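You operate a simulated robot arm through the tools that you are given. There is no shell and no other tool. Be economical: measure what you need, move in short steps, check, and stop when the job is done.

Carry out the task below with a simulated robot arm. There is one attempt and no reset: what you move stays moved.

Task
Grind a scoop of coffee beans; cup of grounds on the blue tile.
Fine: brass lid on before grinding; nearly all ground; drawer shut, scoop back.

It is judged by the outcome, as a careful person would: the job done as asked, and still so three seconds after it is handed in. It fails if anything else is knocked over, pushed out of place, dropped, spilled or broken. A push-on lid holds only when it is set on centred and level and pressed home; a screw cap is set on level and turned clockwise until tight.

Robot
A 7-joint arm with a two-finger parallel gripper, fixed in place. Base frame: the origin is at the foot of the arm, x ahead of it, y to its left, z up. Readings come in mm, rad, newtons and seconds.
With the tool pointing down near the work surface it reaches from about 340 to 780 mm from the base axis. Its first joint turns from -2.897 to 2.897 rad. Payload 3.91 kg.
Tool frame: the origin (TCP) lies between the finger pads and is the grasp point; the fingertips stand 30 mm ahead of it; z points along the fingers, y is the line along which they close. Largest opening 110 mm; finger width 20, thickness 10; the body of the gripper, 48 by 112 mm, starts 55 mm behind the TCP.
Orientation is that of the tool frame in the base frame, as a unit quaternion [x, y, z, w]. With the fingers straight down and closing along the base's y, the tool's x points along the base's -x, its y along +y and its z along -z.

Tools
- The arm moves only by the tool send_rows. Its argument "plan" is a list of rows, each a list of 7 numbers: the shift along the tool's x, y, z in units of 30 mm (1.0 is 30 mm), then the turn, a rotation vector about the tool's x, y, z in units of 4 degrees (1.0 is 4 degrees), then the closure, from 0 (fully open) to 1 (shut). In form: [[x, y, z, wx, wy, wz, claw], ...]. A call has 1 to 10 rows; each row shifts and turns the commanded pose from where the row before left it, along the tool's axes as they then stand. A call with a number of a shift or a turn outside -1 to 1 is refused whole. Rows are played at 5 a second. More than 50 mm and 0.15 rad between two rows, or a gripper value outside its range, and nothing of the call is played. Where a pose cannot be reached the arm comes as near as it can. A force on the tool above 40 N (or 10 N above the force at the start of the call, whichever is more), or a blocked arm, ends the call early, and 0.2 s more pass. The fingers move at their own pace (about 153 mm/s each) and stop on an object; they squeeze with about 30 N. The grip force told is the motor's: it shows also when the fingers shut on nothing. Time passes only in rows, and 0.2 s behind the last, so rows that do not move let the fingers close. It gives the time, the measured TCP pose, the force on the tool (base axes), the opening and the grip force at its end, in the units of the frame above (readings bear some noise).
- Cameras (640 x 400 px; columns grow to the right, rows downward): "scene" is fixed at [391.8, -645.7, 1733.5]; the picture's right is [1.00, 0.04, 0.00], its down [0.02, -0.49, -0.87] and it looks along [-0.03, 0.87, -0.49] (base axes); focal length 352 px, centre (320, 200). "wrist" rides on the gripper at [77, 7, -114] in the tool frame; the picture's right is [-0.09, 1.00, 0.00], its down [-0.80, -0.07, -0.59] and it looks along [-0.59, -0.05, 0.80] (tool axes); focal length 270 px, centre (320, 200). There is no depth. A picture from a camera that has moved, and an enlarged one, comes with that camera's place and axes in the base frame and with its lens. The place of the scene camera against the robot may be out by one fixed shift of up to 12 mm in any direction.
- camera(camera): a new picture of that camera. It takes no simulated time.
- move_column(by): slides the trunk up (or, below 0, down) by that many mm; the arm rides with it, the base frame stays. It gives what a move gives, with no picture.
- zoom(camera, box): a new picture of the part [left, top, right, bottom] of that camera's present view, enlarged. It takes no simulated time.
- finish_job(): hands the job in; it is judged then, once.

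Go step by step. Nothing tells you positions but the pictures and the camera data: compare them with the known pose of the tool, close in by small moves and look again before you grip or let go. The budget is 120 turns and 84 pictures, counting those below and the enlarged ones. Unless the task says otherwise, let go and move clear before handing in, and close with one line.

The tools are called after "Request:" as name(argument=value, ...) on one line, values as JSON. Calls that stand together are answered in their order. send_rows: Moves the arm, as the interface text tells. Its arguments: {"type":"object","properties":{"plan":{"type":"array","items":{"type":"array","items":{"type":"number"}}}},"required":["plan"]} The other tools are called the same way: move_column (by) slides the trunk up or down; camera (camera) takes a picture; zoom (camera, box) takes an enlarged picture of a part of a camera's view; finish_job () hands the job in.

At the start:

```text
time: 0.0
tool_pos: [112.8, 395.1, 1375.1]
tcp_rot: [0.0, 1.0, 0.0, 0.0]
wrist_force: [1.5, 0.7, -0.1]
gripper_width: 110.3
grip_force: 0.1
trunk travel left (down, up): [-575.0, 35.0]
```

scene: 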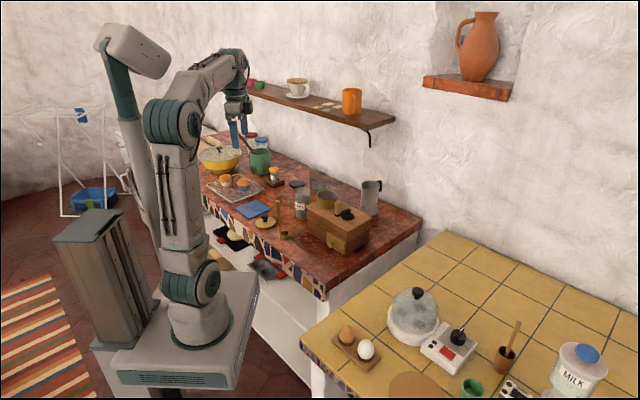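
wrist: 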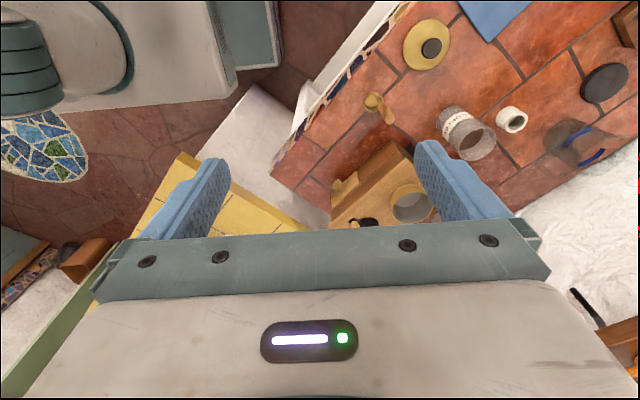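

The red-tiled counter holds a coffee mill (wooden box), a jar, a scoop, a brass lid and a blue tile. I'll zoom in to identify them.

Request:
zoom(camera="scene", box=[200, 130, 400, 270])

Request:
zoom(camera="scene", box=[270, 170, 390, 254])

Request:
zoom(camera="wrist", box=[270, 0, 640, 240])

```text
2.86 times, centred on (300, 200) of scene
camera zoom: at [391.8, -645.7, 1733.5], right [1.0, 0.04, 0.0], down [0.02, -0.49, -0.87], along [-0.03, 0.87, -0.49], focal length 1006 px, centre (377, 200)
```

zoom: 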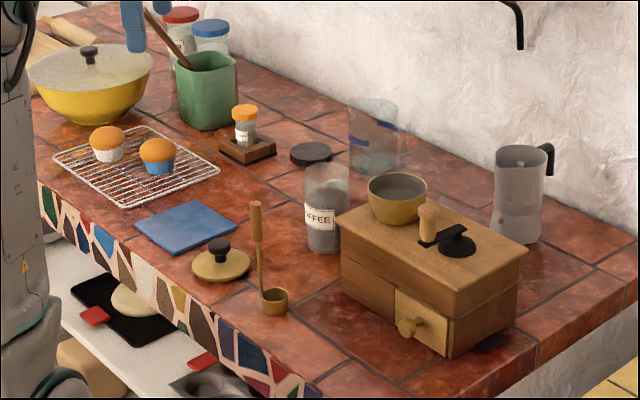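

```text
4.76 times, centred on (330, 212) of scene
camera zoom: at [391.8, -645.7, 1733.5], right [1.0, 0.04, 0.0], down [0.02, -0.49, -0.87], along [-0.03, 0.87, -0.49], focal length 1677 px, centre (272, 143)
```

zoom: 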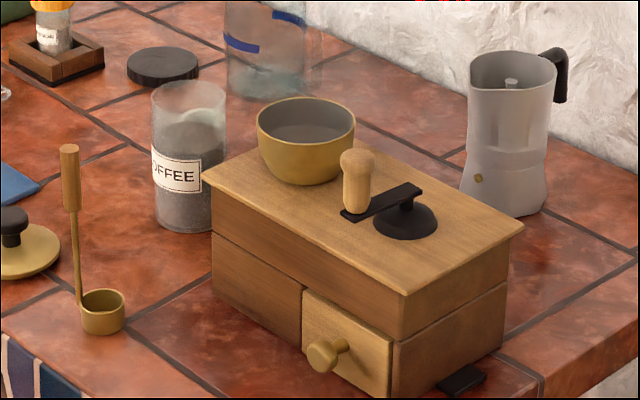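

```text
1.67 times, centred on (455, 120) of wrist
camera zoom: at [37.0, 401.6, 1487.6], right [0.09, 1.0, 0.0], down [0.8, -0.07, 0.59], along [0.59, -0.05, -0.8], focal length 450 px, centre (95, 333)
```

zoom: 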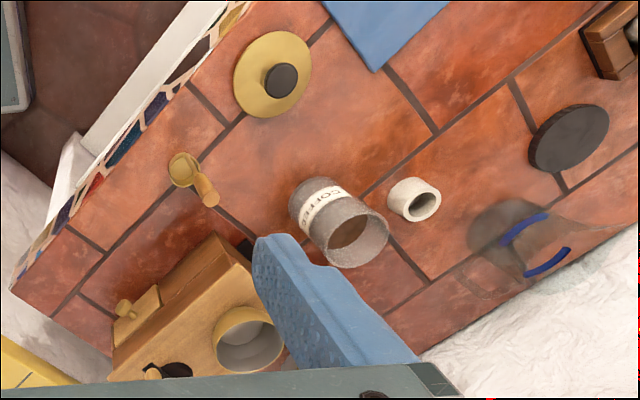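

The mill is near (400,510), with its hopper near (378,600) and crank near (460,524). The scoop is near (208,514) with its handle upright, the lid near (113,616) and the tile near (34,735). I'll move over for a better wrist view.

Request:
send_rows(plan=[[0, 1, 0.4, 0, 0, 0, 0], [0, 1, 0.4, 0, 0, 0, 0], [0, 1, 0.4, 0, 0, 0, 0], [0, 1, 0.4, 0, 0, 0, 0], [0, 0.5, 0.4, 0, 0, 0, 0]])

Request:
camera(camera="wrist")

Request:
camera(camera="scene")

```text
time: 1.2
tool_pos: [112.9, 531.1, 1313.6]
tcp_rot: [0.0, 1.0, 0.0, -0.001]
wrist_force: [-0.4, 0.9, 0.3]
gripper_width: 110.2
grip_force: 0.1
trunk travel left (down, up): [-575.0, 35.0]
```

```text
78 pictures are left
camera wrist: at [36.9, 536.7, 1426.4], right [0.09, 1.0, 0.0], down [0.8, -0.07, 0.59], along [0.59, -0.05, -0.8], focal length 270 px, centre (320, 200)
```

wrist: 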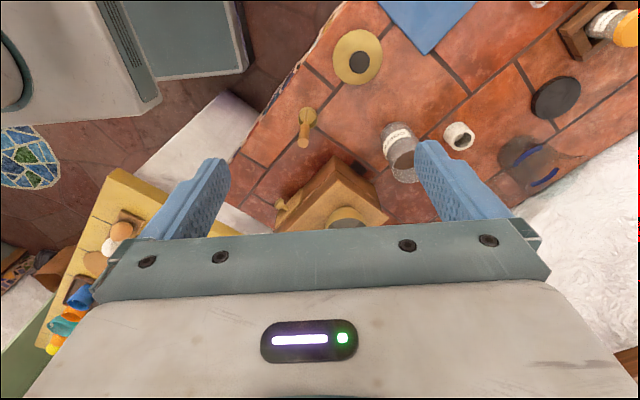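

```text
77 pictures are left
```

scene: 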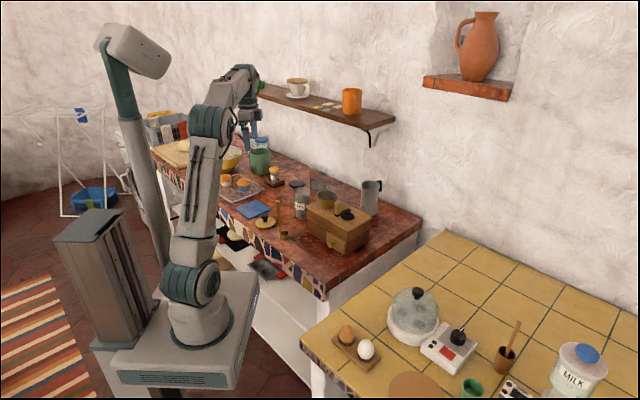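

Now I'll zoom on the wrist view to pin down the scoop, jar and mill.

Request:
zoom(camera="wrist", box=[250, 20, 490, 240])

```text
1.82 times, centred on (370, 130) of wrist
camera zoom: at [36.9, 536.7, 1426.4], right [0.09, 1.0, 0.0], down [0.8, -0.07, 0.59], along [0.59, -0.05, -0.8], focal length 491 px, centre (229, 327)
```

zoom: 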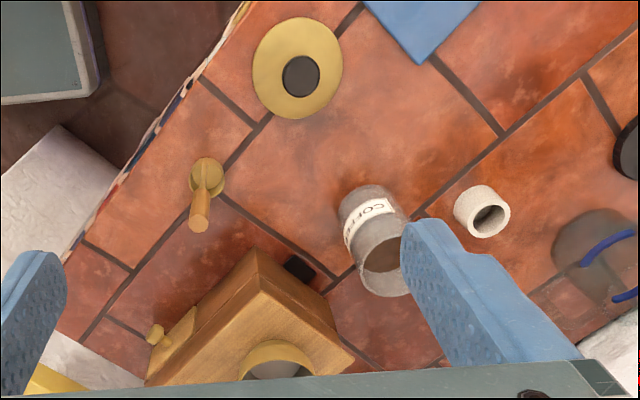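

The scoop cup sits near (206,501), with its handle about 15 mm toward -x from it. I'll turn the tool horizontal (tool z along base +y) so I can grip the upright handle and later pour by rolling.

Request:
send_rows(plan=[[0, 0, 0, -1, -1, -1, 0], [0, 0, 0, -1, -1, -1, 0], [0, 0, 0, -1, -1, -1, 0], [0, 0, 0, -1, -1, -1, 0], [0, 0, 0, -1, -1, -1, 0], [0, 0, 0, -1, -1, -1, 0], [0, 0, 0, -1, -1, -1, 0], [0, 0, 0, -1, -1, -1, 0], [0, 0, 0, -1, -1, -1, 0]])

Request:
send_rows(plan=[[0, 0, 0, -1, -1, -1, 0], [0, 0, 0, -1, -1, -1, 0], [0, 0, 0, -1, -1, -1, 0], [0, 0, 0, -1, -1, -1, 0], [0, 0, 0, -1, -1, -1, 0], [0, 0, 0, -1, -1, -1, 0], [0, 0, 0, -1, -1, -1, 0], [0, 0, 0, -1, -1, -1, 0], [0, 0, 0, -0.32, -0.32, -0.32, 0]])

Request:
camera(camera="scene")

```text
time: 3.2
tool_pos: [112.6, 530.8, 1315.6]
tcp_rot: [-0.299, 0.855, 0.3, 0.299]
wrist_force: [0.3, -0.5, -0.8]
gripper_width: 109.8
grip_force: 0.1
trunk travel left (down, up): [-575.0, 35.0]
```

```text
time: 5.2
tool_pos: [57.4, 529.2, 1326.5]
tcp_rot: [-0.473, 0.556, 0.479, 0.488]
wrist_force: [1.0, 0.6, 0.3]
gripper_width: 110.1
grip_force: 0.1
out of reach, approached as far as the arm can: row 6, 7, 8, 9
trunk travel left (down, up): [-575.0, 35.0]
```

```text
75 pictures are left
```

scene: 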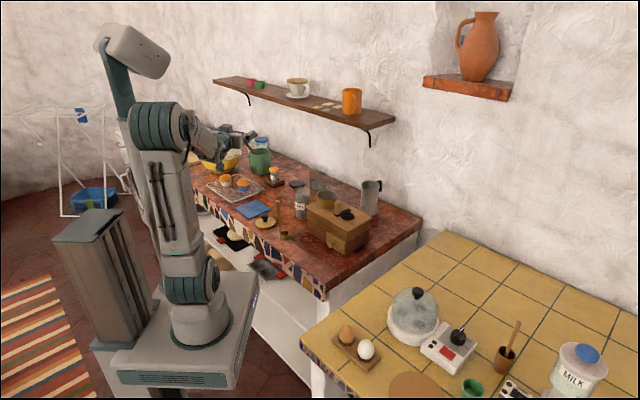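

The arm hit a limit at this height. I'll lower and pull back toward the scoop and see whether the orientation resolves.

Request:
send_rows(plan=[[1, -0.3, -0.4, 0, 0, 0, 0], [1, -0.3, -0.4, 0, 0, 0, 0], [1, -0.3, -0.4, 0, 0, 0, 0], [1, -0.3, -0.4, 0, 0, 0, 0], [1, -0.3, -0.4, 0, 0, 0, 0], [1, -0.3, -0.4, 0, 0, 0, 0], [0, -0.3, -0.4, 0, 0, 0, 0], [0, -0.3, -0.4, 0, 0, 0, 0], [0, -0.3, -0.4, 0, 0, 0, 0]])

Request:
camera(camera="scene")

Request:
camera(camera="wrist")

```text
time: 7.2
tool_pos: [99.0, 447.0, 1259.1]
tcp_rot: [-0.474, 0.556, 0.479, 0.486]
wrist_force: [-0.4, 0.0, -0.8]
gripper_width: 110.1
grip_force: 0.1
out of reach, approached as far as the arm can: row 2, 3, 4, 5, 6, 7, 8, 9
trunk travel left (down, up): [-575.0, 35.0]
```

```text
74 pictures are left
```

scene: 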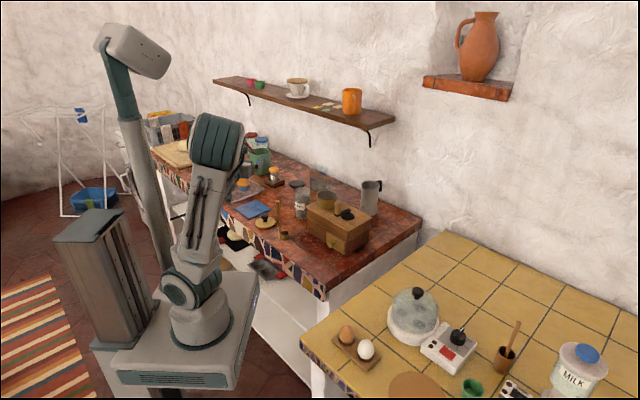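

```text
73 pictures are left
camera wrist: at [75.0, 328.2, 1188.9], right [-0.98, 0.1, 0.16], down [0.08, -0.55, 0.83], along [0.17, 0.83, 0.53], focal length 270 px, centre (320, 200)
```

wrist: 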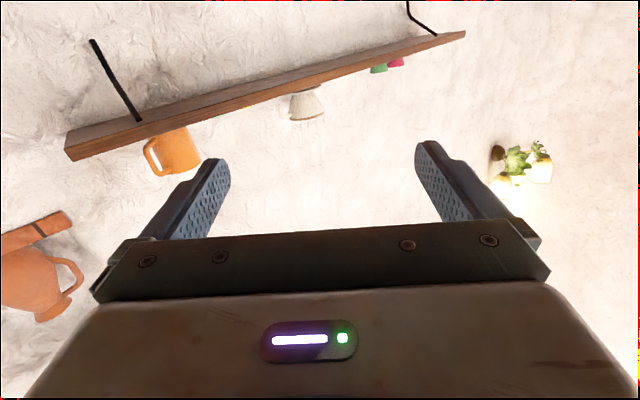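

The forearm is too steep for a horizontal tool here. Lowering the trunk 200 mm makes it more level and brings the gripper to handle height.

Request:
move_column(by=-200)

Request:
camera(camera="scene")

```text
time: 9.4
tool_pos: [98.0, 447.4, 1058.9]
tcp_rot: [-0.474, 0.556, 0.479, 0.487]
wrist_force: [0.4, 0.6, -0.2]
gripper_width: 110.3
grip_force: 0.1
trunk travel left (down, up): [-375.0, 235.0]
```

```text
72 pictures are left
```

scene: 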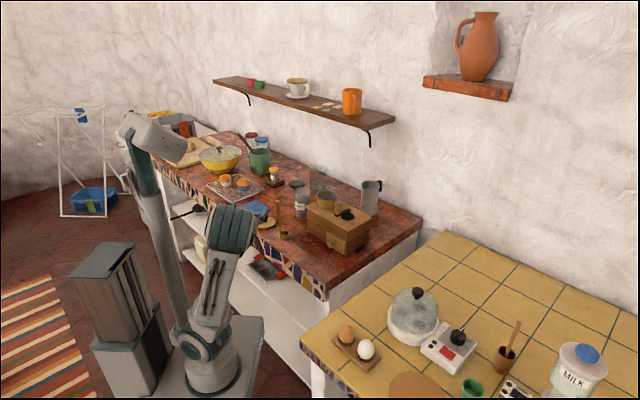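

I'll move toward +x with the tool clear of the scoop and check whether the arm reaches the level orientation.

Request:
send_rows(plan=[[0, -0.5, 0, 0, 0, 0, 0], [0, -0.5, 0, 0, 0, 0, 0], [0, -0.5, 0, 0, 0, 0, 0]])

```text
time: 10.2
tool_pos: [142.1, 443.9, 1056.4]
tcp_rot: [-0.474, 0.556, 0.479, 0.487]
wrist_force: [0.0, 0.2, -0.3]
gripper_width: 110.5
grip_force: 0.1
trunk travel left (down, up): [-375.0, 235.0]
```

The command starts from the measured pose, so I'll correct the remaining ~8° of orientation and line up in x.

Request:
send_rows(plan=[[0, -0.6, 0, -0.645, -0.46, -0.53, 0], [0, -0.6, 0, -0.645, -0.46, -0.53, 0], [0, 0, 0, 0, 0, 0, 0]])

Request:
camera(camera="scene")

```text
time: 11.0
tool_pos: [180.4, 432.1, 1061.5]
tcp_rot: [0.501, -0.501, -0.499, -0.499]
wrist_force: [0.0, 0.3, -0.2]
gripper_width: 109.9
grip_force: 0.0
out of reach, approached as far as the arm can: row 1, 2
trunk travel left (down, up): [-375.0, 235.0]
```

```text
71 pictures are left
```

scene: 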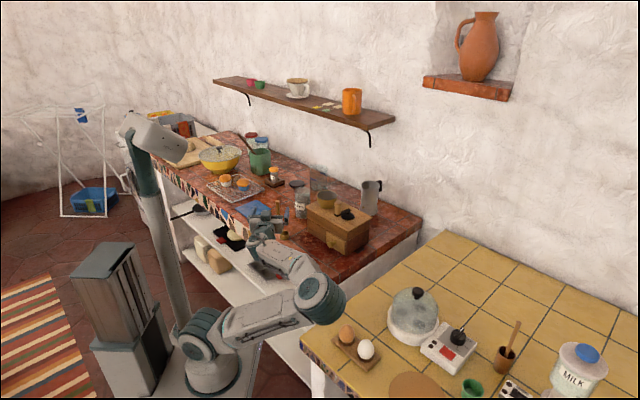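

The tool is now level, but the elbow swung out toward the yellow table. I'll check its clearance.

Request:
zoom(camera="scene", box=[180, 190, 420, 390])

Request:
camera(camera="wrist")

```text
2.00 times, centred on (300, 290) of scene
camera zoom: at [391.8, -645.7, 1733.5], right [1.0, 0.04, 0.0], down [0.02, -0.49, -0.87], along [-0.03, 0.87, -0.49], focal length 704 px, centre (360, 20)
```

zoom: 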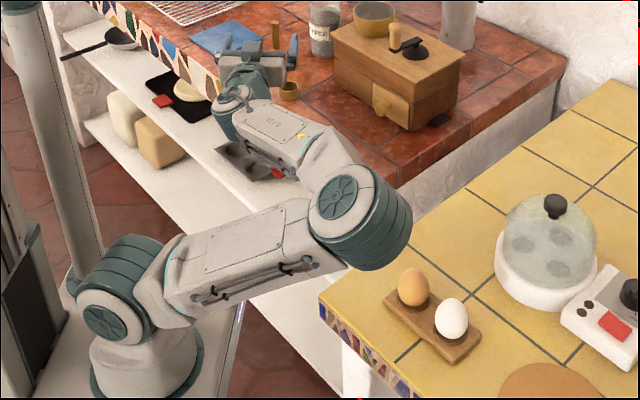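

```text
69 pictures are left
camera wrist: at [174.3, 315.7, 983.2], right [-1.0, 0.0, 0.09], down [0.07, -0.59, 0.8], along [0.05, 0.81, 0.59], focal length 270 px, centre (320, 200)
```

wrist: 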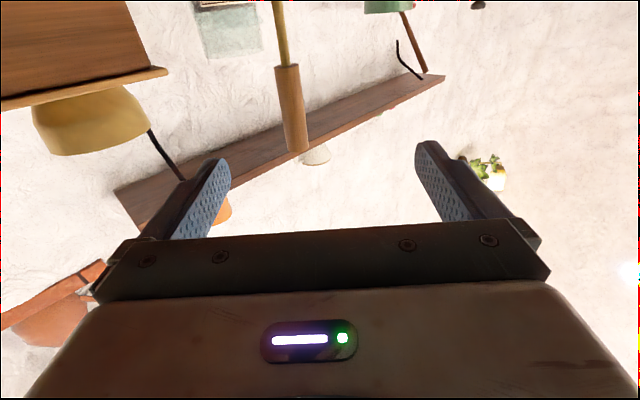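

The handle is at about x=197, y=500, with its wood from z 1013 to 1069. I'll approach with the fingers around it.

Request:
send_rows(plan=[[0.2, -0.18, 0.75, 0, 0, 0, 0], [0.2, -0.18, 0.75, 0, 0, 0, 0], [0.2, -0.18, 0.75, 0, 0, 0, 0], [0, 0, 0, 0, 0, 0, 0]])

Request:
zoom(camera="scene", box=[240, 180, 360, 255])

Request:
camera(camera="wrist")

```text
time: 12.0
tool_pos: [212.0, 452.9, 1076.4]
tcp_rot: [-0.5, 0.501, 0.499, 0.5]
wrist_force: [1.1, 0.6, -0.3]
gripper_width: 110.1
grip_force: 0.1
out of reach, approached as far as the arm can: row 1, 2, 3
trunk travel left (down, up): [-375.0, 235.0]
```

```text
5.33 times, centred on (300, 218) of scene
camera zoom: at [391.8, -645.7, 1733.5], right [1.0, 0.04, 0.0], down [0.02, -0.49, -0.87], along [-0.03, 0.87, -0.49], focal length 1879 px, centre (427, 107)
```

zoom: 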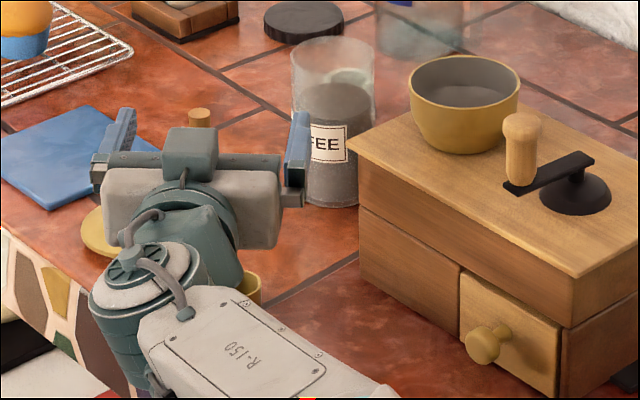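

```text
67 pictures are left
camera wrist: at [205.4, 337.0, 997.5], right [-1.0, 0.0, 0.09], down [0.07, -0.59, 0.8], along [0.05, 0.8, 0.59], focal length 270 px, centre (320, 200)
```

wrist: 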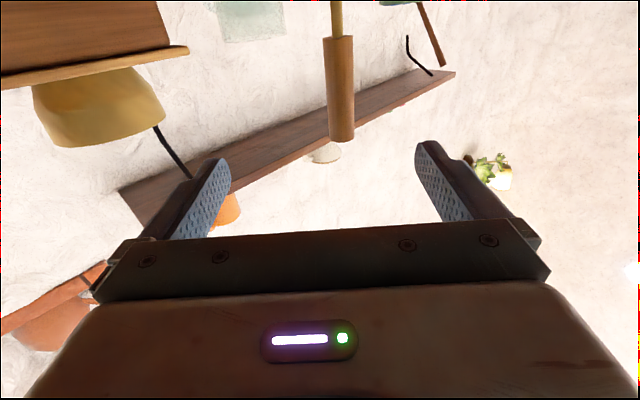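

The wrist hits its limit with the camera-down roll. I'll back off and roll the hand 180° to camera-up, which is also better for viewing, then pour with a negative roll.

Request:
send_rows(plan=[[0, 0, -0.7, 0, 0, 1, 0], [0, 0, -0.7, 0, 0, 1, 0], [0, 0, 0, 0, 0, 1, 0], [0, 0, 0, 0, 0, 1, 0], [0, 0, 0, 0, 0, 1, 0], [0, 0, 0, 0, 0, 1, 0], [0, 0, 0, 0, 0, 1, 0], [0, 0, 0, 0, 0, 1, 0], [0, 0, 0, 0, 0, 1, 0], [0, 0, 0, 0, 0, 1, 0]])

Request:
send_rows(plan=[[0, 0, 0, 0, 0, 1, 0], [0, 0, 0, 0, 0, 1, 0], [0, 0, 0, 0, 0, 1, 0], [0, 0, 0, 0, 0, 1, 0], [0, 0, 0, 0, 0, 1, 0], [0, 0, 0, 0, 0, 1, 0], [0, 0, 0, 0, 0, 1, 0], [0, 0, 0, 0, 0, 1, 0], [0, 0, 0, 0, 0, 1, 0], [0, 0, 0, 0, 0, 1, 0]])

Request:
send_rows(plan=[[0, 0, 0, 0, 0, 1, 0], [0, 0, 0, 0, 0, 1, 0], [0, 0, 0, 0, 0, 1, 0], [0, 0, 0, 0, 0, 1, 0], [0, 0, 0, 0, 0, 1, 0], [0, 0, 0, 0, 0, 1, 0], [0, 0, 0, 0, 0, 1, 0], [0, 0, 0, 0, 0, 1, 0], [0, 0, 0, 0, 0, 1, 0], [0, 0, 0, 0, 0, 1, 0]])

Request:
send_rows(plan=[[0, 0, 0, 0, 0, 1, 0], [0, 0, 0, 0, 0, 1, 0], [0, 0, 0, 0, 0, 1, 0], [0, 0, 0, 0, 0, 1, 0], [0, 0, 0, 0, 0, 1, 0], [0, 0, 0, 0, 0, 1, 0], [0, 0, 0, 0, 0, 1, 0], [0, 0, 0, 0, 0, 1, 0], [0, 0, 0, 0, 0, 1, 0], [0, 0, 0, 0, 0, 1, 0]])

Request:
send_rows(plan=[[0, 0, 0, 0, 0, 1, 0], [0, 0, 0, 0, 0, 1, 0], [0, 0, 0, 0, 0, 1, 0], [0, 0, 0, 0, 0, 1, 0], [0, 0, 0, 0, 0, 1, 0]])

Request:
camera(camera="scene")

Request:
camera(camera="wrist")

```text
time: 14.2
tool_pos: [211.4, 410.3, 1077.0]
tcp_rot: [-0.298, 0.641, 0.64, 0.3]
wrist_force: [0.1, -0.1, 0.1]
gripper_width: 110.2
grip_force: 0.0
trunk travel left (down, up): [-375.0, 235.0]
```

```text
time: 16.4
tool_pos: [212.5, 412.6, 1075.6]
tcp_rot: [-0.061, 0.704, 0.705, 0.062]
wrist_force: [-0.7, -0.7, -0.2]
gripper_width: 109.9
grip_force: 0.0
trunk travel left (down, up): [-375.0, 235.0]
```

```text
time: 18.6
tool_pos: [274.1, 404.1, 1151.2]
tcp_rot: [0.181, 0.686, 0.681, -0.183]
wrist_force: [0.0, -0.3, -0.2]
gripper_width: 110.0
grip_force: 0.2
out of reach, approached as far as the arm can: row 4, 5, 6, 7, 8, 9, 10
trunk travel left (down, up): [-375.0, 235.0]
```

```text
time: 20.8
tool_pos: [346.0, 386.4, 1216.0]
tcp_rot: [0.383, 0.596, 0.592, -0.384]
wrist_force: [0.4, -0.1, 0.7]
gripper_width: 110.0
grip_force: 0.0
out of reach, approached as far as the arm can: row 1, 2, 3, 4, 5, 6, 7, 8
trunk travel left (down, up): [-375.0, 235.0]
```

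```text
time: 22.0
tool_pos: [344.8, 387.8, 1215.8]
tcp_rot: [0.481, 0.52, 0.515, -0.482]
wrist_force: [0.4, -0.7, -0.4]
gripper_width: 110.0
grip_force: 0.0
trunk travel left (down, up): [-375.0, 235.0]
```

```text
66 pictures are left
```

scene: 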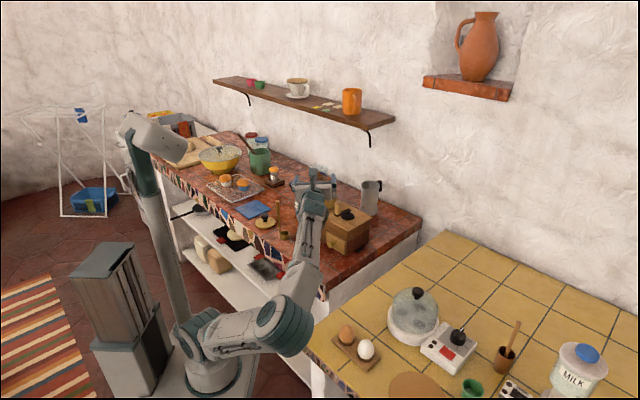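

```text
65 pictures are left
camera wrist: at [347.7, 271.8, 1292.2], right [1.0, 0.01, -0.02], down [-0.01, -0.6, -0.8], along [-0.01, 0.8, -0.6], focal length 270 px, centre (320, 200)
```

wrist: 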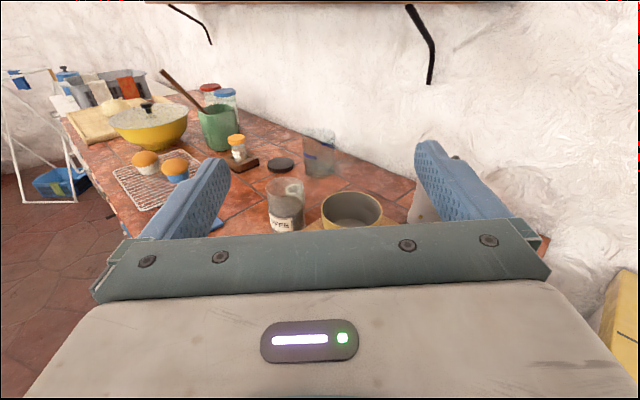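

Camera-up roll reached. Now I'll move back in front of the scoop handle at grip height.

Request:
send_rows(plan=[[-0.3, -0.8, 0, 0, 0, 1, 0], [-0.6, -0.8, 0, 0, 0, 0, 0], [-0.6, -0.8, 0, 0, 0, 0, 0], [-0.7, -0.8, 0, 0, 0, 0, 0], [-0.7, -0.8, 0, 0, 0, 0, 0], [-0.7, -0.8, 0, 0, 0, 0, 0], [-0.7, 0, 0, 0, 0, 0, 0], [-0.7, 0, 0, 0, 0, 0, 0], [-0.7, 0, 0, 0, 0, 0, 0]])

Request:
camera(camera="wrist")

Request:
camera(camera="scene")

```text
time: 24.0
tool_pos: [215.1, 404.3, 1056.5]
tcp_rot: [0.498, 0.505, 0.497, -0.5]
wrist_force: [0.4, 0.4, 0.0]
gripper_width: 110.2
grip_force: 0.0
out of reach, approached as far as the arm can: row 7, 8, 9
trunk travel left (down, up): [-375.0, 235.0]
```

```text
64 pictures are left
camera wrist: at [223.4, 288.7, 1131.2], right [1.0, 0.01, -0.08], down [-0.06, -0.6, -0.8], along [-0.06, 0.8, -0.6], focal length 270 px, centre (320, 200)
```

wrist: 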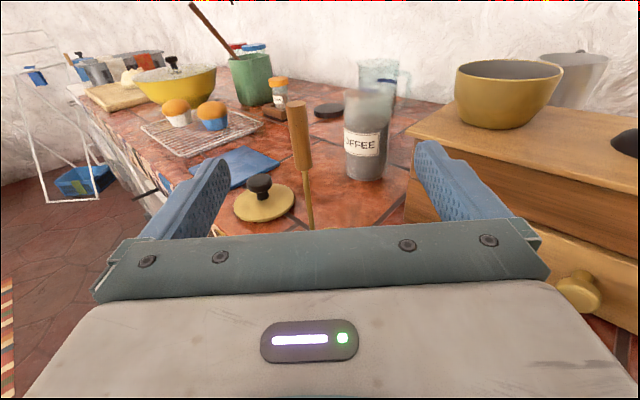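

```text
63 pictures are left
```

scene: 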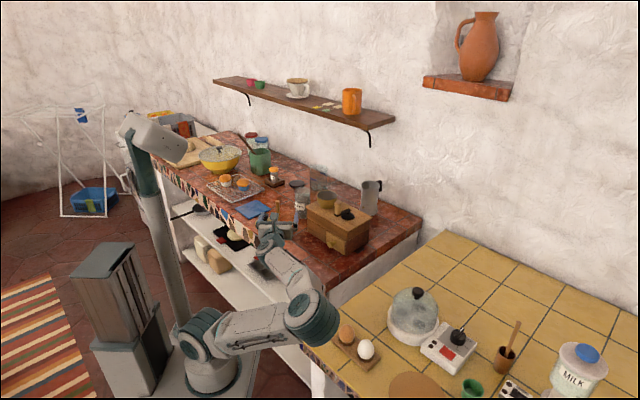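

The handle is at (198,500). I'll advance and re-check.

Request:
send_rows(plan=[[0, -0.2, 0.6, 0, 0, 0, 0], [0, -0.2, 0.6, 0, 0, 0, 0], [-0.1, -0.15, 0.6, 0, 0, 0, 0], [-0.1, 0, 0.6, 0, 0, 0, 0], [-0.1, 0, 0.4, 0, 0, 0, 0]])

Request:
camera(camera="wrist")

```text
time: 25.2
tool_pos: [199.3, 466.6, 1051.5]
tcp_rot: [0.498, 0.504, 0.498, -0.499]
wrist_force: [0.2, 0.1, 0.5]
gripper_width: 110.1
grip_force: 0.0
out of reach, approached as far as the arm can: row 4, 5
trunk travel left (down, up): [-375.0, 235.0]
```

```text
62 pictures are left
camera wrist: at [206.4, 350.4, 1127.0], right [1.0, 0.01, -0.08], down [-0.06, -0.6, -0.8], along [-0.06, 0.8, -0.6], focal length 270 px, centre (320, 200)
```

wrist: 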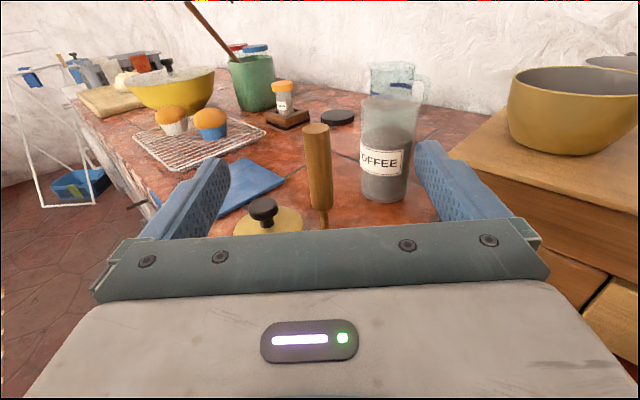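

It is joint-limited short of the handle, so I'll try yawing the hand slightly toward the radial direction while advancing.

Request:
send_rows(plan=[[0, 0, 0, -1, 0, 0, 0], [0, 0, 0, -1, 0, 0, 0], [0, 0, 0, -1, 0, 0, 0], [0, -0.1, 0.4, 0, 0, 0, 0], [0, -0.1, 0.4, 0, 0, 0, 0]])

```text
time: 26.4
tool_pos: [197.8, 468.7, 1056.6]
tcp_rot: [0.549, 0.448, 0.548, -0.444]
wrist_force: [-0.1, 1.2, 0.5]
gripper_width: 109.9
grip_force: 0.1
out of reach, approached as far as the arm can: row 4, 5
trunk travel left (down, up): [-375.0, 235.0]
```

I think the shoulder is at its limit in this elbow-out posture. I'll lift and pitch the tool down to recover an elbow-up posture, then come back.

Request:
send_rows(plan=[[0.5, 0, -0.7, 0, 0, 0, 0], [1, 0, -0.5, 0, 0, 0, 0], [1, 0, 0, 0, 0, 0, 0], [1, 0, 0, 0, 0, 0, 0], [1, 0, 0, 0, 0, 0, 0], [1, 0, 0, 0, 0, 0, 0], [1, 0, 0, 0, 0, 0, 0], [1, 0, 0, 0, 0, 0, 0], [1, 0, 0, 0, 0, 0, 0], [1, 0, 0, 0, 0, 0, 0]])

Request:
camera(camera="scene")

```text
time: 28.6
tool_pos: [188.8, 435.2, 1341.0]
tcp_rot: [0.549, 0.449, 0.548, -0.443]
wrist_force: [-0.1, 0.0, -0.2]
gripper_width: 110.0
grip_force: 0.1
trunk travel left (down, up): [-375.0, 235.0]
```

```text
61 pictures are left
```

scene: 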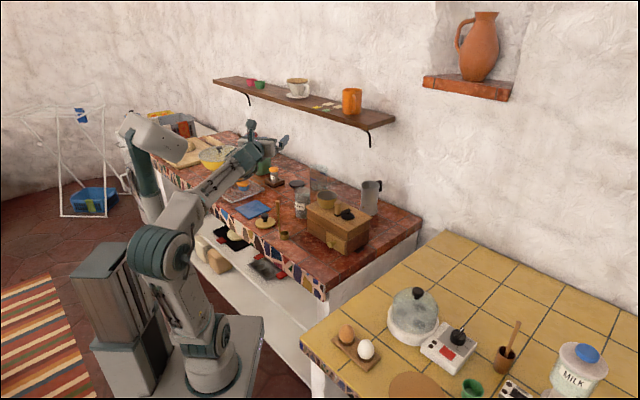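

The elbow is up with the tool level. Lowering the trunk 285 mm will bring this good posture down to handle height.

Request:
move_column(by=-285)

Request:
camera(camera="wrist")

Request:
camera(camera="scene")

```text
time: 31.4
tool_pos: [189.4, 434.3, 1056.2]
tcp_rot: [0.548, 0.449, 0.548, -0.444]
wrist_force: [-0.4, 0.5, 0.4]
gripper_width: 110.0
grip_force: 0.1
trunk travel left (down, up): [-90.0, 520.0]
```

```text
60 pictures are left
camera wrist: at [173.4, 320.1, 1131.5], right [0.98, -0.2, -0.08], down [-0.19, -0.57, -0.8], along [0.11, 0.8, -0.6], focal length 270 px, centre (320, 200)
```

wrist: 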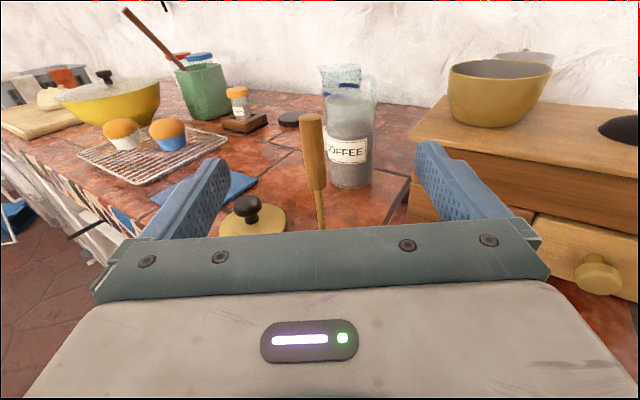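

```text
59 pictures are left
```

scene: 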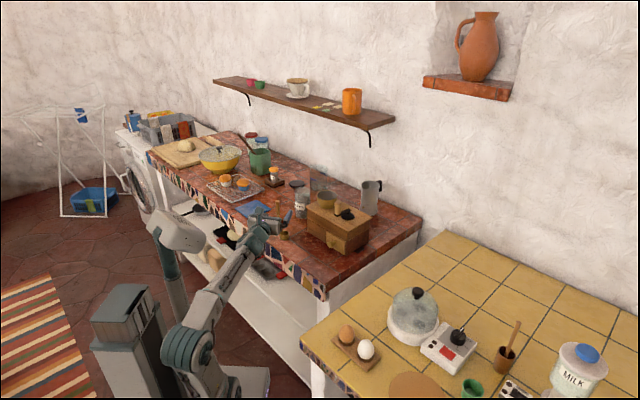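

The handle triangulates to (197.6, 500.6). I'll advance onto it and close.

Request:
send_rows(plan=[[-0.14, -0.06, 0.74, 0, 0, 0, 0], [-0.14, -0.06, 0.74, 0, 0, 0, 0], [-0.15, -0.05, 0.74, 0, 0, 0, 0], [0, 0, 0, 0, 0, 0, 0]])

Request:
camera(camera="wrist")

```text
time: 32.5
tool_pos: [196.8, 501.9, 1042.4]
tcp_rot: [0.548, 0.449, 0.549, -0.443]
wrist_force: [0.2, -0.2, -1.0]
gripper_width: 110.0
grip_force: 0.0
trunk travel left (down, up): [-90.0, 520.0]
```

```text
58 pictures are left
camera wrist: at [181.5, 386.7, 1118.6], right [0.98, -0.2, -0.08], down [-0.19, -0.57, -0.8], along [0.11, 0.8, -0.6], focal length 270 px, centre (320, 200)
```

wrist: 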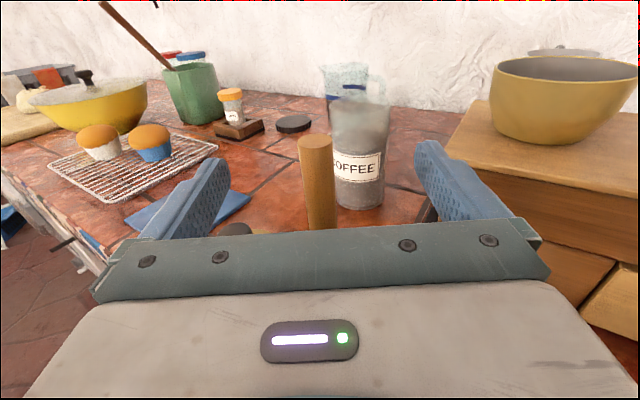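

The handle is between the fingers, so I'll close on it.

Request:
send_rows(plan=[[0, 0, 0, 0, 0, 0, 0.4], [0, 0, 0, 0, 0, 0, 0.7], [0, 0, 0, 0, 0, 0, 0.85], [0, 0, 0, 0, 0, 0, 1], [0, 0, 0, 0, 0, 0, 1]])

```text
time: 33.6
tool_pos: [196.8, 501.3, 1042.9]
tcp_rot: [0.548, 0.449, 0.548, -0.444]
wrist_force: [0.0, 0.1, 0.3]
gripper_width: 15.0
grip_force: 29.8
trunk travel left (down, up): [-90.0, 520.0]
```

Gripped at 15 mm. I'll lift 150 mm to clear the jar rim.

Request:
send_rows(plan=[[0.5, 0, 0, 0, 0, 0, 1], [1, 0, 0, 0, 0, 0, 1], [1, 0, 0, 0, 0, 0, 1], [1, 0, 0, 0, 0, 0, 1], [1, 0, 0, 0, 0, 0, 1], [1, 0, 0, 0, 0, 0, 1]])

Request:
camera(camera="wrist")

Request:
zoom(camera="scene", box=[220, 130, 380, 230])

```text
time: 35.0
tool_pos: [196.6, 500.2, 1207.9]
tcp_rot: [0.548, 0.449, 0.548, -0.445]
wrist_force: [-0.4, -0.6, -1.8]
gripper_width: 15.0
grip_force: 30.5
trunk travel left (down, up): [-90.0, 520.0]
```

```text
57 pictures are left
camera wrist: at [180.7, 386.6, 1283.8], right [0.98, -0.2, -0.08], down [-0.19, -0.57, -0.8], along [0.11, 0.8, -0.6], focal length 270 px, centre (320, 200)
```

wrist: 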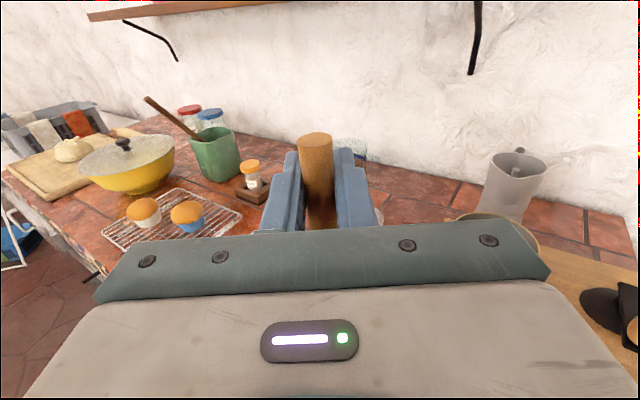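

```text
4.00 times, centred on (300, 180) of scene
camera zoom: at [391.8, -645.7, 1733.5], right [1.0, 0.04, 0.0], down [0.02, -0.49, -0.87], along [-0.03, 0.87, -0.49], focal length 1409 px, centre (400, 280)
```

zoom: 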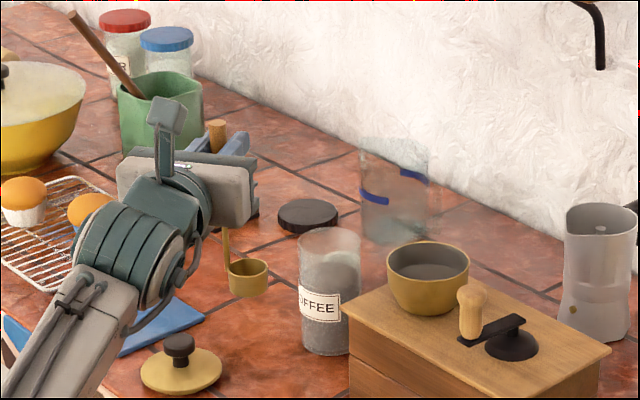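

The scoop is held upright and empty, with its cup about 18 mm to +x of the handle. The jar is near (274,668); I'll move above it at this height.

Request:
send_rows(plan=[[0, 0.13, 0.98, 0, 0, 0, 1], [0, 0.13, 0.98, 0, 0, 0, 1], [0, 0.13, 0.98, 0, 0, 0, 1], [0, 0.14, 0.98, 0, 0, 0, 1], [0, 0.14, 0.98, 0, 0, 0, 1], [0, 0.14, 0.98, 0, 0, 0, 1], [0, 0, 0, 0, 0, 0, 1]])

Request:
zoom(camera="scene", box=[250, 140, 370, 224])

Request:
camera(camera="wrist")

```text
time: 36.6
tool_pos: [255.2, 661.6, 1189.0]
tcp_rot: [0.549, 0.448, 0.548, -0.444]
wrist_force: [0.3, -1.4, -1.4]
gripper_width: 14.9
grip_force: 30.0
out of reach, approached as far as the arm can: row 6
trunk travel left (down, up): [-90.0, 520.0]
```

```text
4.76 times, centred on (310, 182) of scene
camera zoom: at [391.8, -645.7, 1733.5], right [1.0, 0.04, 0.0], down [0.02, -0.49, -0.87], along [-0.03, 0.87, -0.49], focal length 1677 px, centre (368, 286)
```

zoom: 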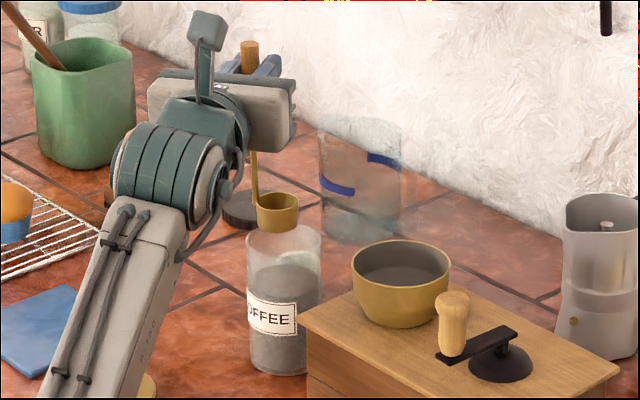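

```text
54 pictures are left
camera wrist: at [238.6, 548.4, 1264.5], right [0.98, -0.2, -0.08], down [-0.19, -0.57, -0.8], along [0.11, 0.79, -0.6], focal length 270 px, centre (320, 200)
```

wrist: 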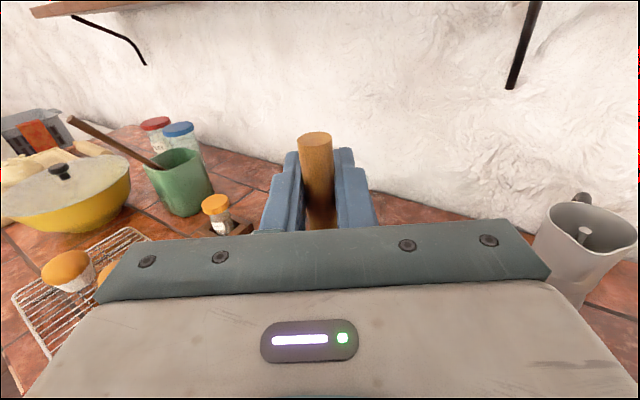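

By the scene view the cup needs about +15 mm in y and +6 mm in x to centre over the jar. I'm near the reach limit, so I'll raise the trunk a little for more reach first.

Request:
move_column(by=80)

Request:
send_rows(plan=[[-0.6, 0, 0, 0, 0, 0, 1], [-0.6, 0, 0, 0, 0, 0, 1], [-0.5, 0, 0, 0, 0, 0, 1], [-0.5, 0.06, 0.27, 0, 0, 0, 1], [-0.4, 0.06, 0.27, 0, 0, 0, 1], [-0.07, 0, 0, 0, 0, 0, 1]])

Request:
zoom(camera="scene", box=[260, 160, 340, 216])

```text
time: 37.8
tool_pos: [255.3, 662.3, 1268.6]
tcp_rot: [0.548, 0.449, 0.548, -0.445]
wrist_force: [-0.2, -0.1, -2.1]
gripper_width: 15.1
grip_force: 29.8
trunk travel left (down, up): [-170.0, 440.0]
```

```text
time: 39.2
tool_pos: [262.3, 677.0, 1189.3]
tcp_rot: [0.549, 0.448, 0.549, -0.444]
wrist_force: [-0.3, -0.3, -2.5]
gripper_width: 15.3
grip_force: 29.6
trunk travel left (down, up): [-170.0, 440.0]
```

```text
7.14 times, centred on (300, 188) of scene
camera zoom: at [391.8, -645.7, 1733.5], right [1.0, 0.04, 0.0], down [0.02, -0.49, -0.87], along [-0.03, 0.87, -0.49], focal length 2516 px, centre (463, 286)
```

zoom: 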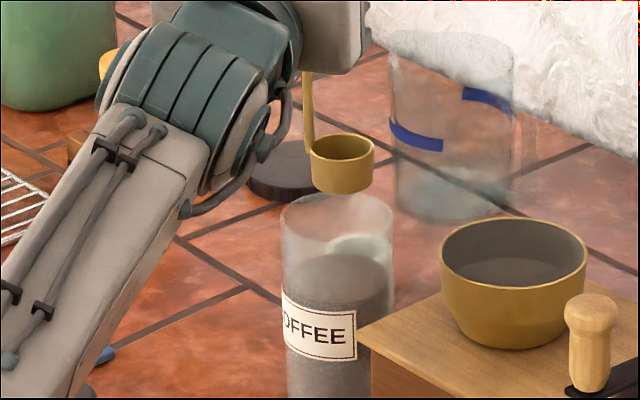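

The cup is nearly over the mouth. I'll lower by 18 mm to rim level and verify before entering.

Request:
send_rows(plan=[[-0.3, -0.07, 0, 0, 0, 0, 1], [-0.3, 0, 0, 0, 0, 0, 1], [0, 0, 0, 0, 0, 0, 1]])

Request:
zoom(camera="scene", box=[270, 165, 330, 207])

```text
time: 40.0
tool_pos: [261.2, 677.3, 1170.9]
tcp_rot: [0.549, 0.449, 0.548, -0.444]
wrist_force: [0.4, -0.3, -1.3]
gripper_width: 15.0
grip_force: 30.3
trunk travel left (down, up): [-170.0, 440.0]
```

```text
9.52 times, centred on (300, 186) of scene
camera zoom: at [391.8, -645.7, 1733.5], right [1.0, 0.04, 0.0], down [0.02, -0.49, -0.87], along [-0.03, 0.87, -0.49], focal length 3355 px, centre (510, 333)
```

zoom: 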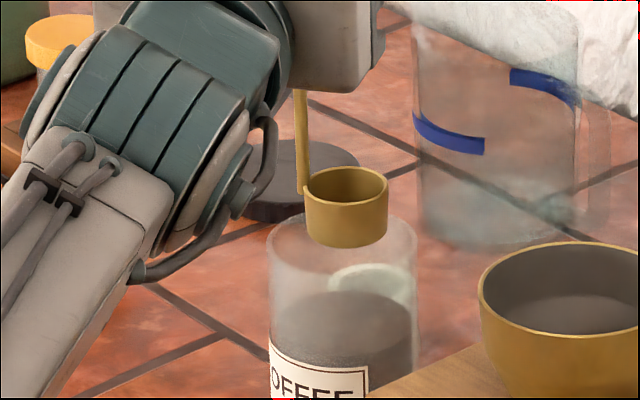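

Aligned within ~3 mm. I'll nudge and descend 30 mm into the mouth, then check.

Request:
send_rows(plan=[[-0.25, -0.05, -0.1, 0, 0, 0, 1], [-0.25, 0, 0, 0, 0, 0, 1], [-0.25, 0, 0, 0, 0, 0, 1], [-0.25, 0, 0, 0, 0, 0, 1], [0, 0, 0, 0, 0, 0, 1]])

Request:
zoom(camera="scene", box=[270, 165, 330, 207])

```text
time: 41.2
tool_pos: [257.4, 673.4, 1141.1]
tcp_rot: [0.549, 0.449, 0.548, -0.444]
wrist_force: [-0.2, -0.2, -1.3]
gripper_width: 15.3
grip_force: 30.1
trunk travel left (down, up): [-170.0, 440.0]
```

```text
9.52 times, centred on (300, 186) of scene
camera zoom: at [391.8, -645.7, 1733.5], right [1.0, 0.04, 0.0], down [0.02, -0.49, -0.87], along [-0.03, 0.87, -0.49], focal length 3355 px, centre (510, 333)
```

zoom: 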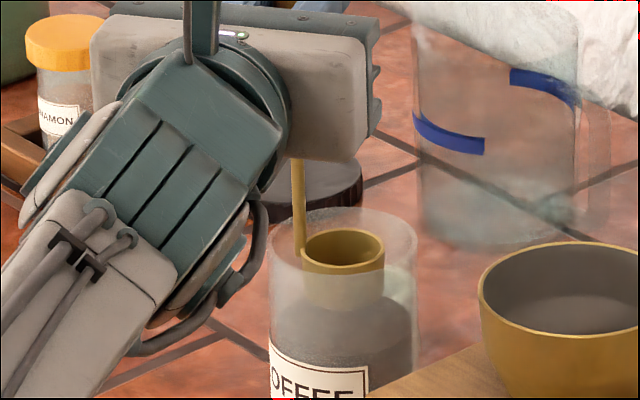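

Well centred inside the jar. I'll descend into the beans.

Request:
send_rows(plan=[[-0.35, 0, 0, 0, 0, 0, 1], [-0.35, 0, 0, 0, 0, 0, 1], [-0.35, 0, 0, 0, 0, 0, 1], [-0.35, 0, 0, 0, 0, 0, 1], [-0.35, 0, 0, 0, 0, 0, 1], [-0.35, 0, 0, 0, 0, 0, 1], [0, 0, 0, 0, 0, 0, 1]])

Request:
zoom(camera="scene", box=[270, 165, 330, 207])

```text
time: 42.8
tool_pos: [258.7, 674.2, 1077.9]
tcp_rot: [0.549, 0.449, 0.548, -0.444]
wrist_force: [0.0, 0.1, -2.2]
gripper_width: 15.2
grip_force: 29.7
trunk travel left (down, up): [-170.0, 440.0]
```

```text
9.52 times, centred on (300, 186) of scene
camera zoom: at [391.8, -645.7, 1733.5], right [1.0, 0.04, 0.0], down [0.02, -0.49, -0.87], along [-0.03, 0.87, -0.49], focal length 3355 px, centre (510, 333)
```

zoom: 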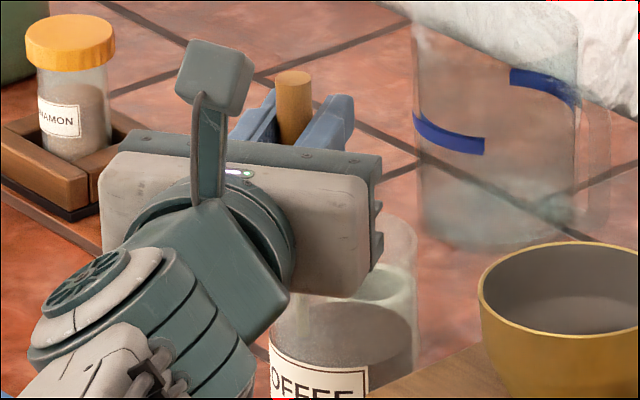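

No resistance; the cup is submerged. I'll lift straight out and check the fill.

Request:
send_rows(plan=[[0, 0, 0, 0, 0, 0, 1], [0.4, 0, 0, 0, 0, 0, 1], [0.5, 0, 0, 0, 0, 0, 1], [0.5, 0, 0, 0, 0, 0, 1], [0.5, 0, 0, 0, 0, 0, 1], [0.5, 0, 0, 0, 0, 0, 1], [0.5, 0, 0, 0, 0, 0, 1], [0.5, 0, 0, 0, 0, 0, 1], [0.6, 0, 0, 0, 0, 0, 1], [0, 0, 0, 0, 0, 0, 1]])

Request:
zoom(camera="scene", box=[260, 160, 340, 216])

```text
time: 45.0
tool_pos: [258.3, 675.5, 1197.2]
tcp_rot: [0.548, 0.449, 0.548, -0.444]
wrist_force: [0.3, 0.1, -1.9]
gripper_width: 15.0
grip_force: 29.8
trunk travel left (down, up): [-170.0, 440.0]
```

```text
7.14 times, centred on (300, 188) of scene
camera zoom: at [391.8, -645.7, 1733.5], right [1.0, 0.04, 0.0], down [0.02, -0.49, -0.87], along [-0.03, 0.87, -0.49], focal length 2516 px, centre (463, 286)
```

zoom: 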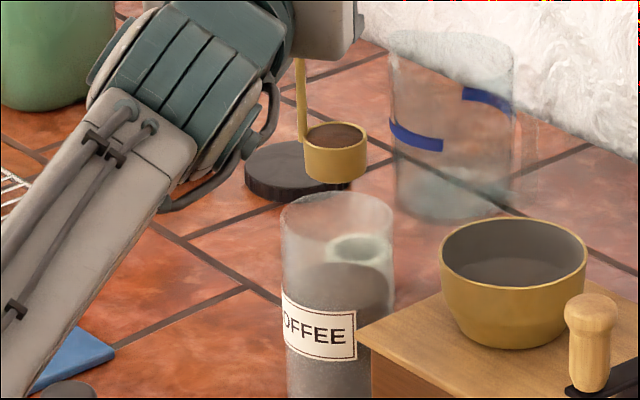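

The scoop is level full. I'll raise with the trunk and carry it over the hopper, estimated at (384,560) with its rim at z≈1062.

Request:
move_column(by=90)

Request:
send_rows(plan=[[0, 0.3, -0.2, 0, 0, 0, 1], [0, 0.6, -0.35, 0, 0, 0, 1], [0, 0.65, -0.37, 0, 0, 0, 1], [0, 0.65, -0.37, 0, 0, 0, 1], [0, 0.65, -0.37, 0, 0, 0, 1], [0, 0.65, -0.37, 0, 0, 0, 1], [0, 0.65, -0.37, 0, 0, 0, 1], [0, 0.6, -0.35, 0, 0, 0, 1], [0, 0.4, -0.2, 0, 0, 0, 1], [0, 0, 0, 0, 0, 0, 1]])

Request:
camera(camera="scene")

Request:
camera(camera="wrist")

```text
time: 46.3
tool_pos: [258.1, 675.4, 1287.3]
tcp_rot: [0.549, 0.449, 0.548, -0.444]
wrist_force: [1.2, 0.2, -1.4]
gripper_width: 15.2
grip_force: 30.2
trunk travel left (down, up): [-260.0, 350.0]
```

```text
time: 48.5
tool_pos: [390.4, 557.1, 1288.9]
tcp_rot: [0.548, 0.449, 0.548, -0.444]
wrist_force: [-0.7, -0.1, -0.9]
gripper_width: 15.0
grip_force: 30.2
trunk travel left (down, up): [-260.0, 350.0]
```

```text
48 pictures are left
```

scene: 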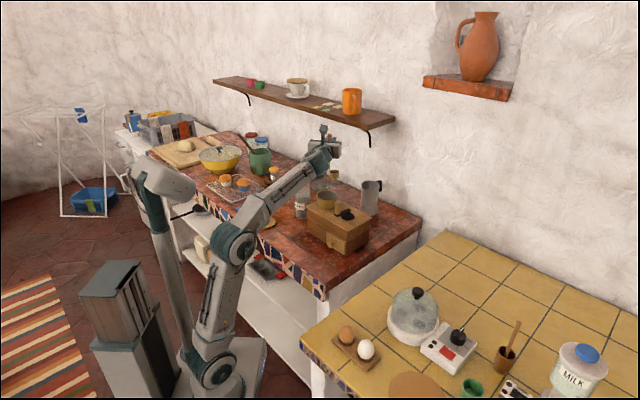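

```text
47 pictures are left
camera wrist: at [375.5, 442.5, 1365.0], right [0.98, -0.2, -0.08], down [-0.19, -0.57, -0.8], along [0.11, 0.8, -0.6], focal length 270 px, centre (320, 200)
```

wrist: 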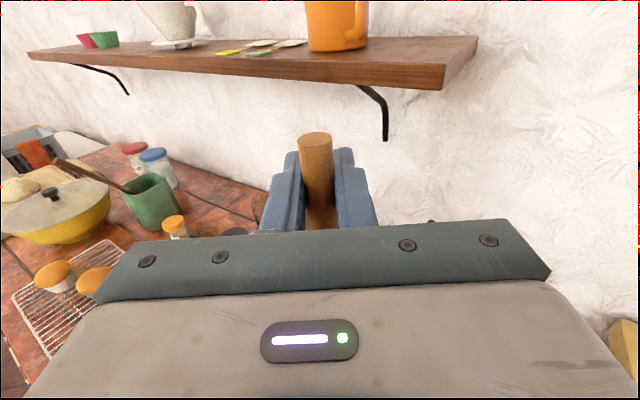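

I'll lower to z≈1230 and zoom on the cup versus the hopper.

Request:
send_rows(plan=[[-0.5, 0, 0, 0, 0, 0, 1], [-0.5, 0, 0, 0, 0, 0, 1], [-0.5, 0, 0, 0, 0, 0, 1], [-0.4, 0, 0, 0, 0, 0, 1], [0, 0, 0, 0, 0, 0, 1]])

Request:
zoom(camera="scene", box=[290, 150, 370, 206])

```text
time: 49.7
tool_pos: [392.7, 557.5, 1231.4]
tcp_rot: [0.548, 0.45, 0.548, -0.444]
wrist_force: [0.0, 0.4, -1.4]
gripper_width: 14.7
grip_force: 29.9
trunk travel left (down, up): [-260.0, 350.0]
```

```text
7.14 times, centred on (330, 178) of scene
camera zoom: at [391.8, -645.7, 1733.5], right [1.0, 0.04, 0.0], down [0.02, -0.49, -0.87], along [-0.03, 0.87, -0.49], focal length 2516 px, centre (249, 357)
```

zoom: 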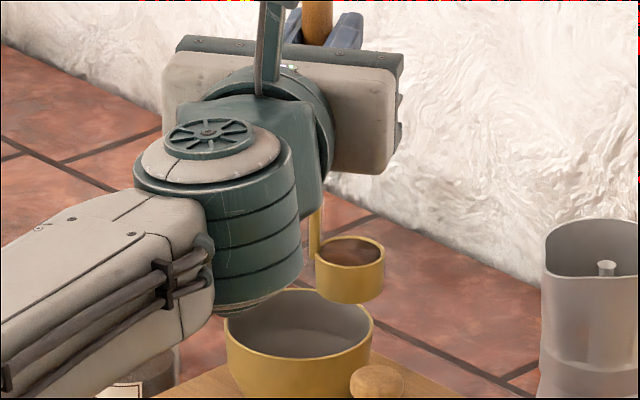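

The cup is aligned over the hopper with its lip ~10 mm to +x of centre. I'll drop 10 mm, then roll about the lip so the pour point stays fixed.

Request:
send_rows(plan=[[-0.35, 0, 0, 0, 0, 0, 1], [-0.007, -0.263, 0, 0, 0, -1, 1], [-0.007, -0.263, 0, 0, 0, -1, 1], [-0.007, -0.263, 0, 0, 0, -1, 1], [-0.007, -0.263, 0, 0, 0, -1, 1], [-0.007, -0.263, 0, 0, 0, -1, 1], [-0.007, -0.263, 0, 0, 0, -1, 1], [-0.007, -0.263, 0, 0, 0, -1, 1], [-0.007, -0.263, 0, 0, 0, -1, 1], [0, 0, 0, 0, 0, 0, 1]])

Request:
zoom(camera="scene", box=[290, 150, 370, 206])

```text
time: 51.9
tool_pos: [332.8, 569.7, 1205.3]
tcp_rot: [0.404, 0.583, 0.649, -0.276]
wrist_force: [0.7, 0.0, -0.8]
gripper_width: 15.0
grip_force: 30.2
trunk travel left (down, up): [-260.0, 350.0]
```

```text
7.14 times, centred on (330, 178) of scene
camera zoom: at [391.8, -645.7, 1733.5], right [1.0, 0.04, 0.0], down [0.02, -0.49, -0.87], along [-0.03, 0.87, -0.49], focal length 2516 px, centre (249, 357)
```

zoom: 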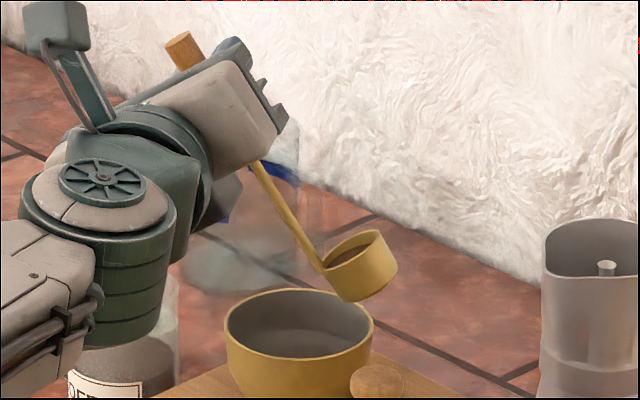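

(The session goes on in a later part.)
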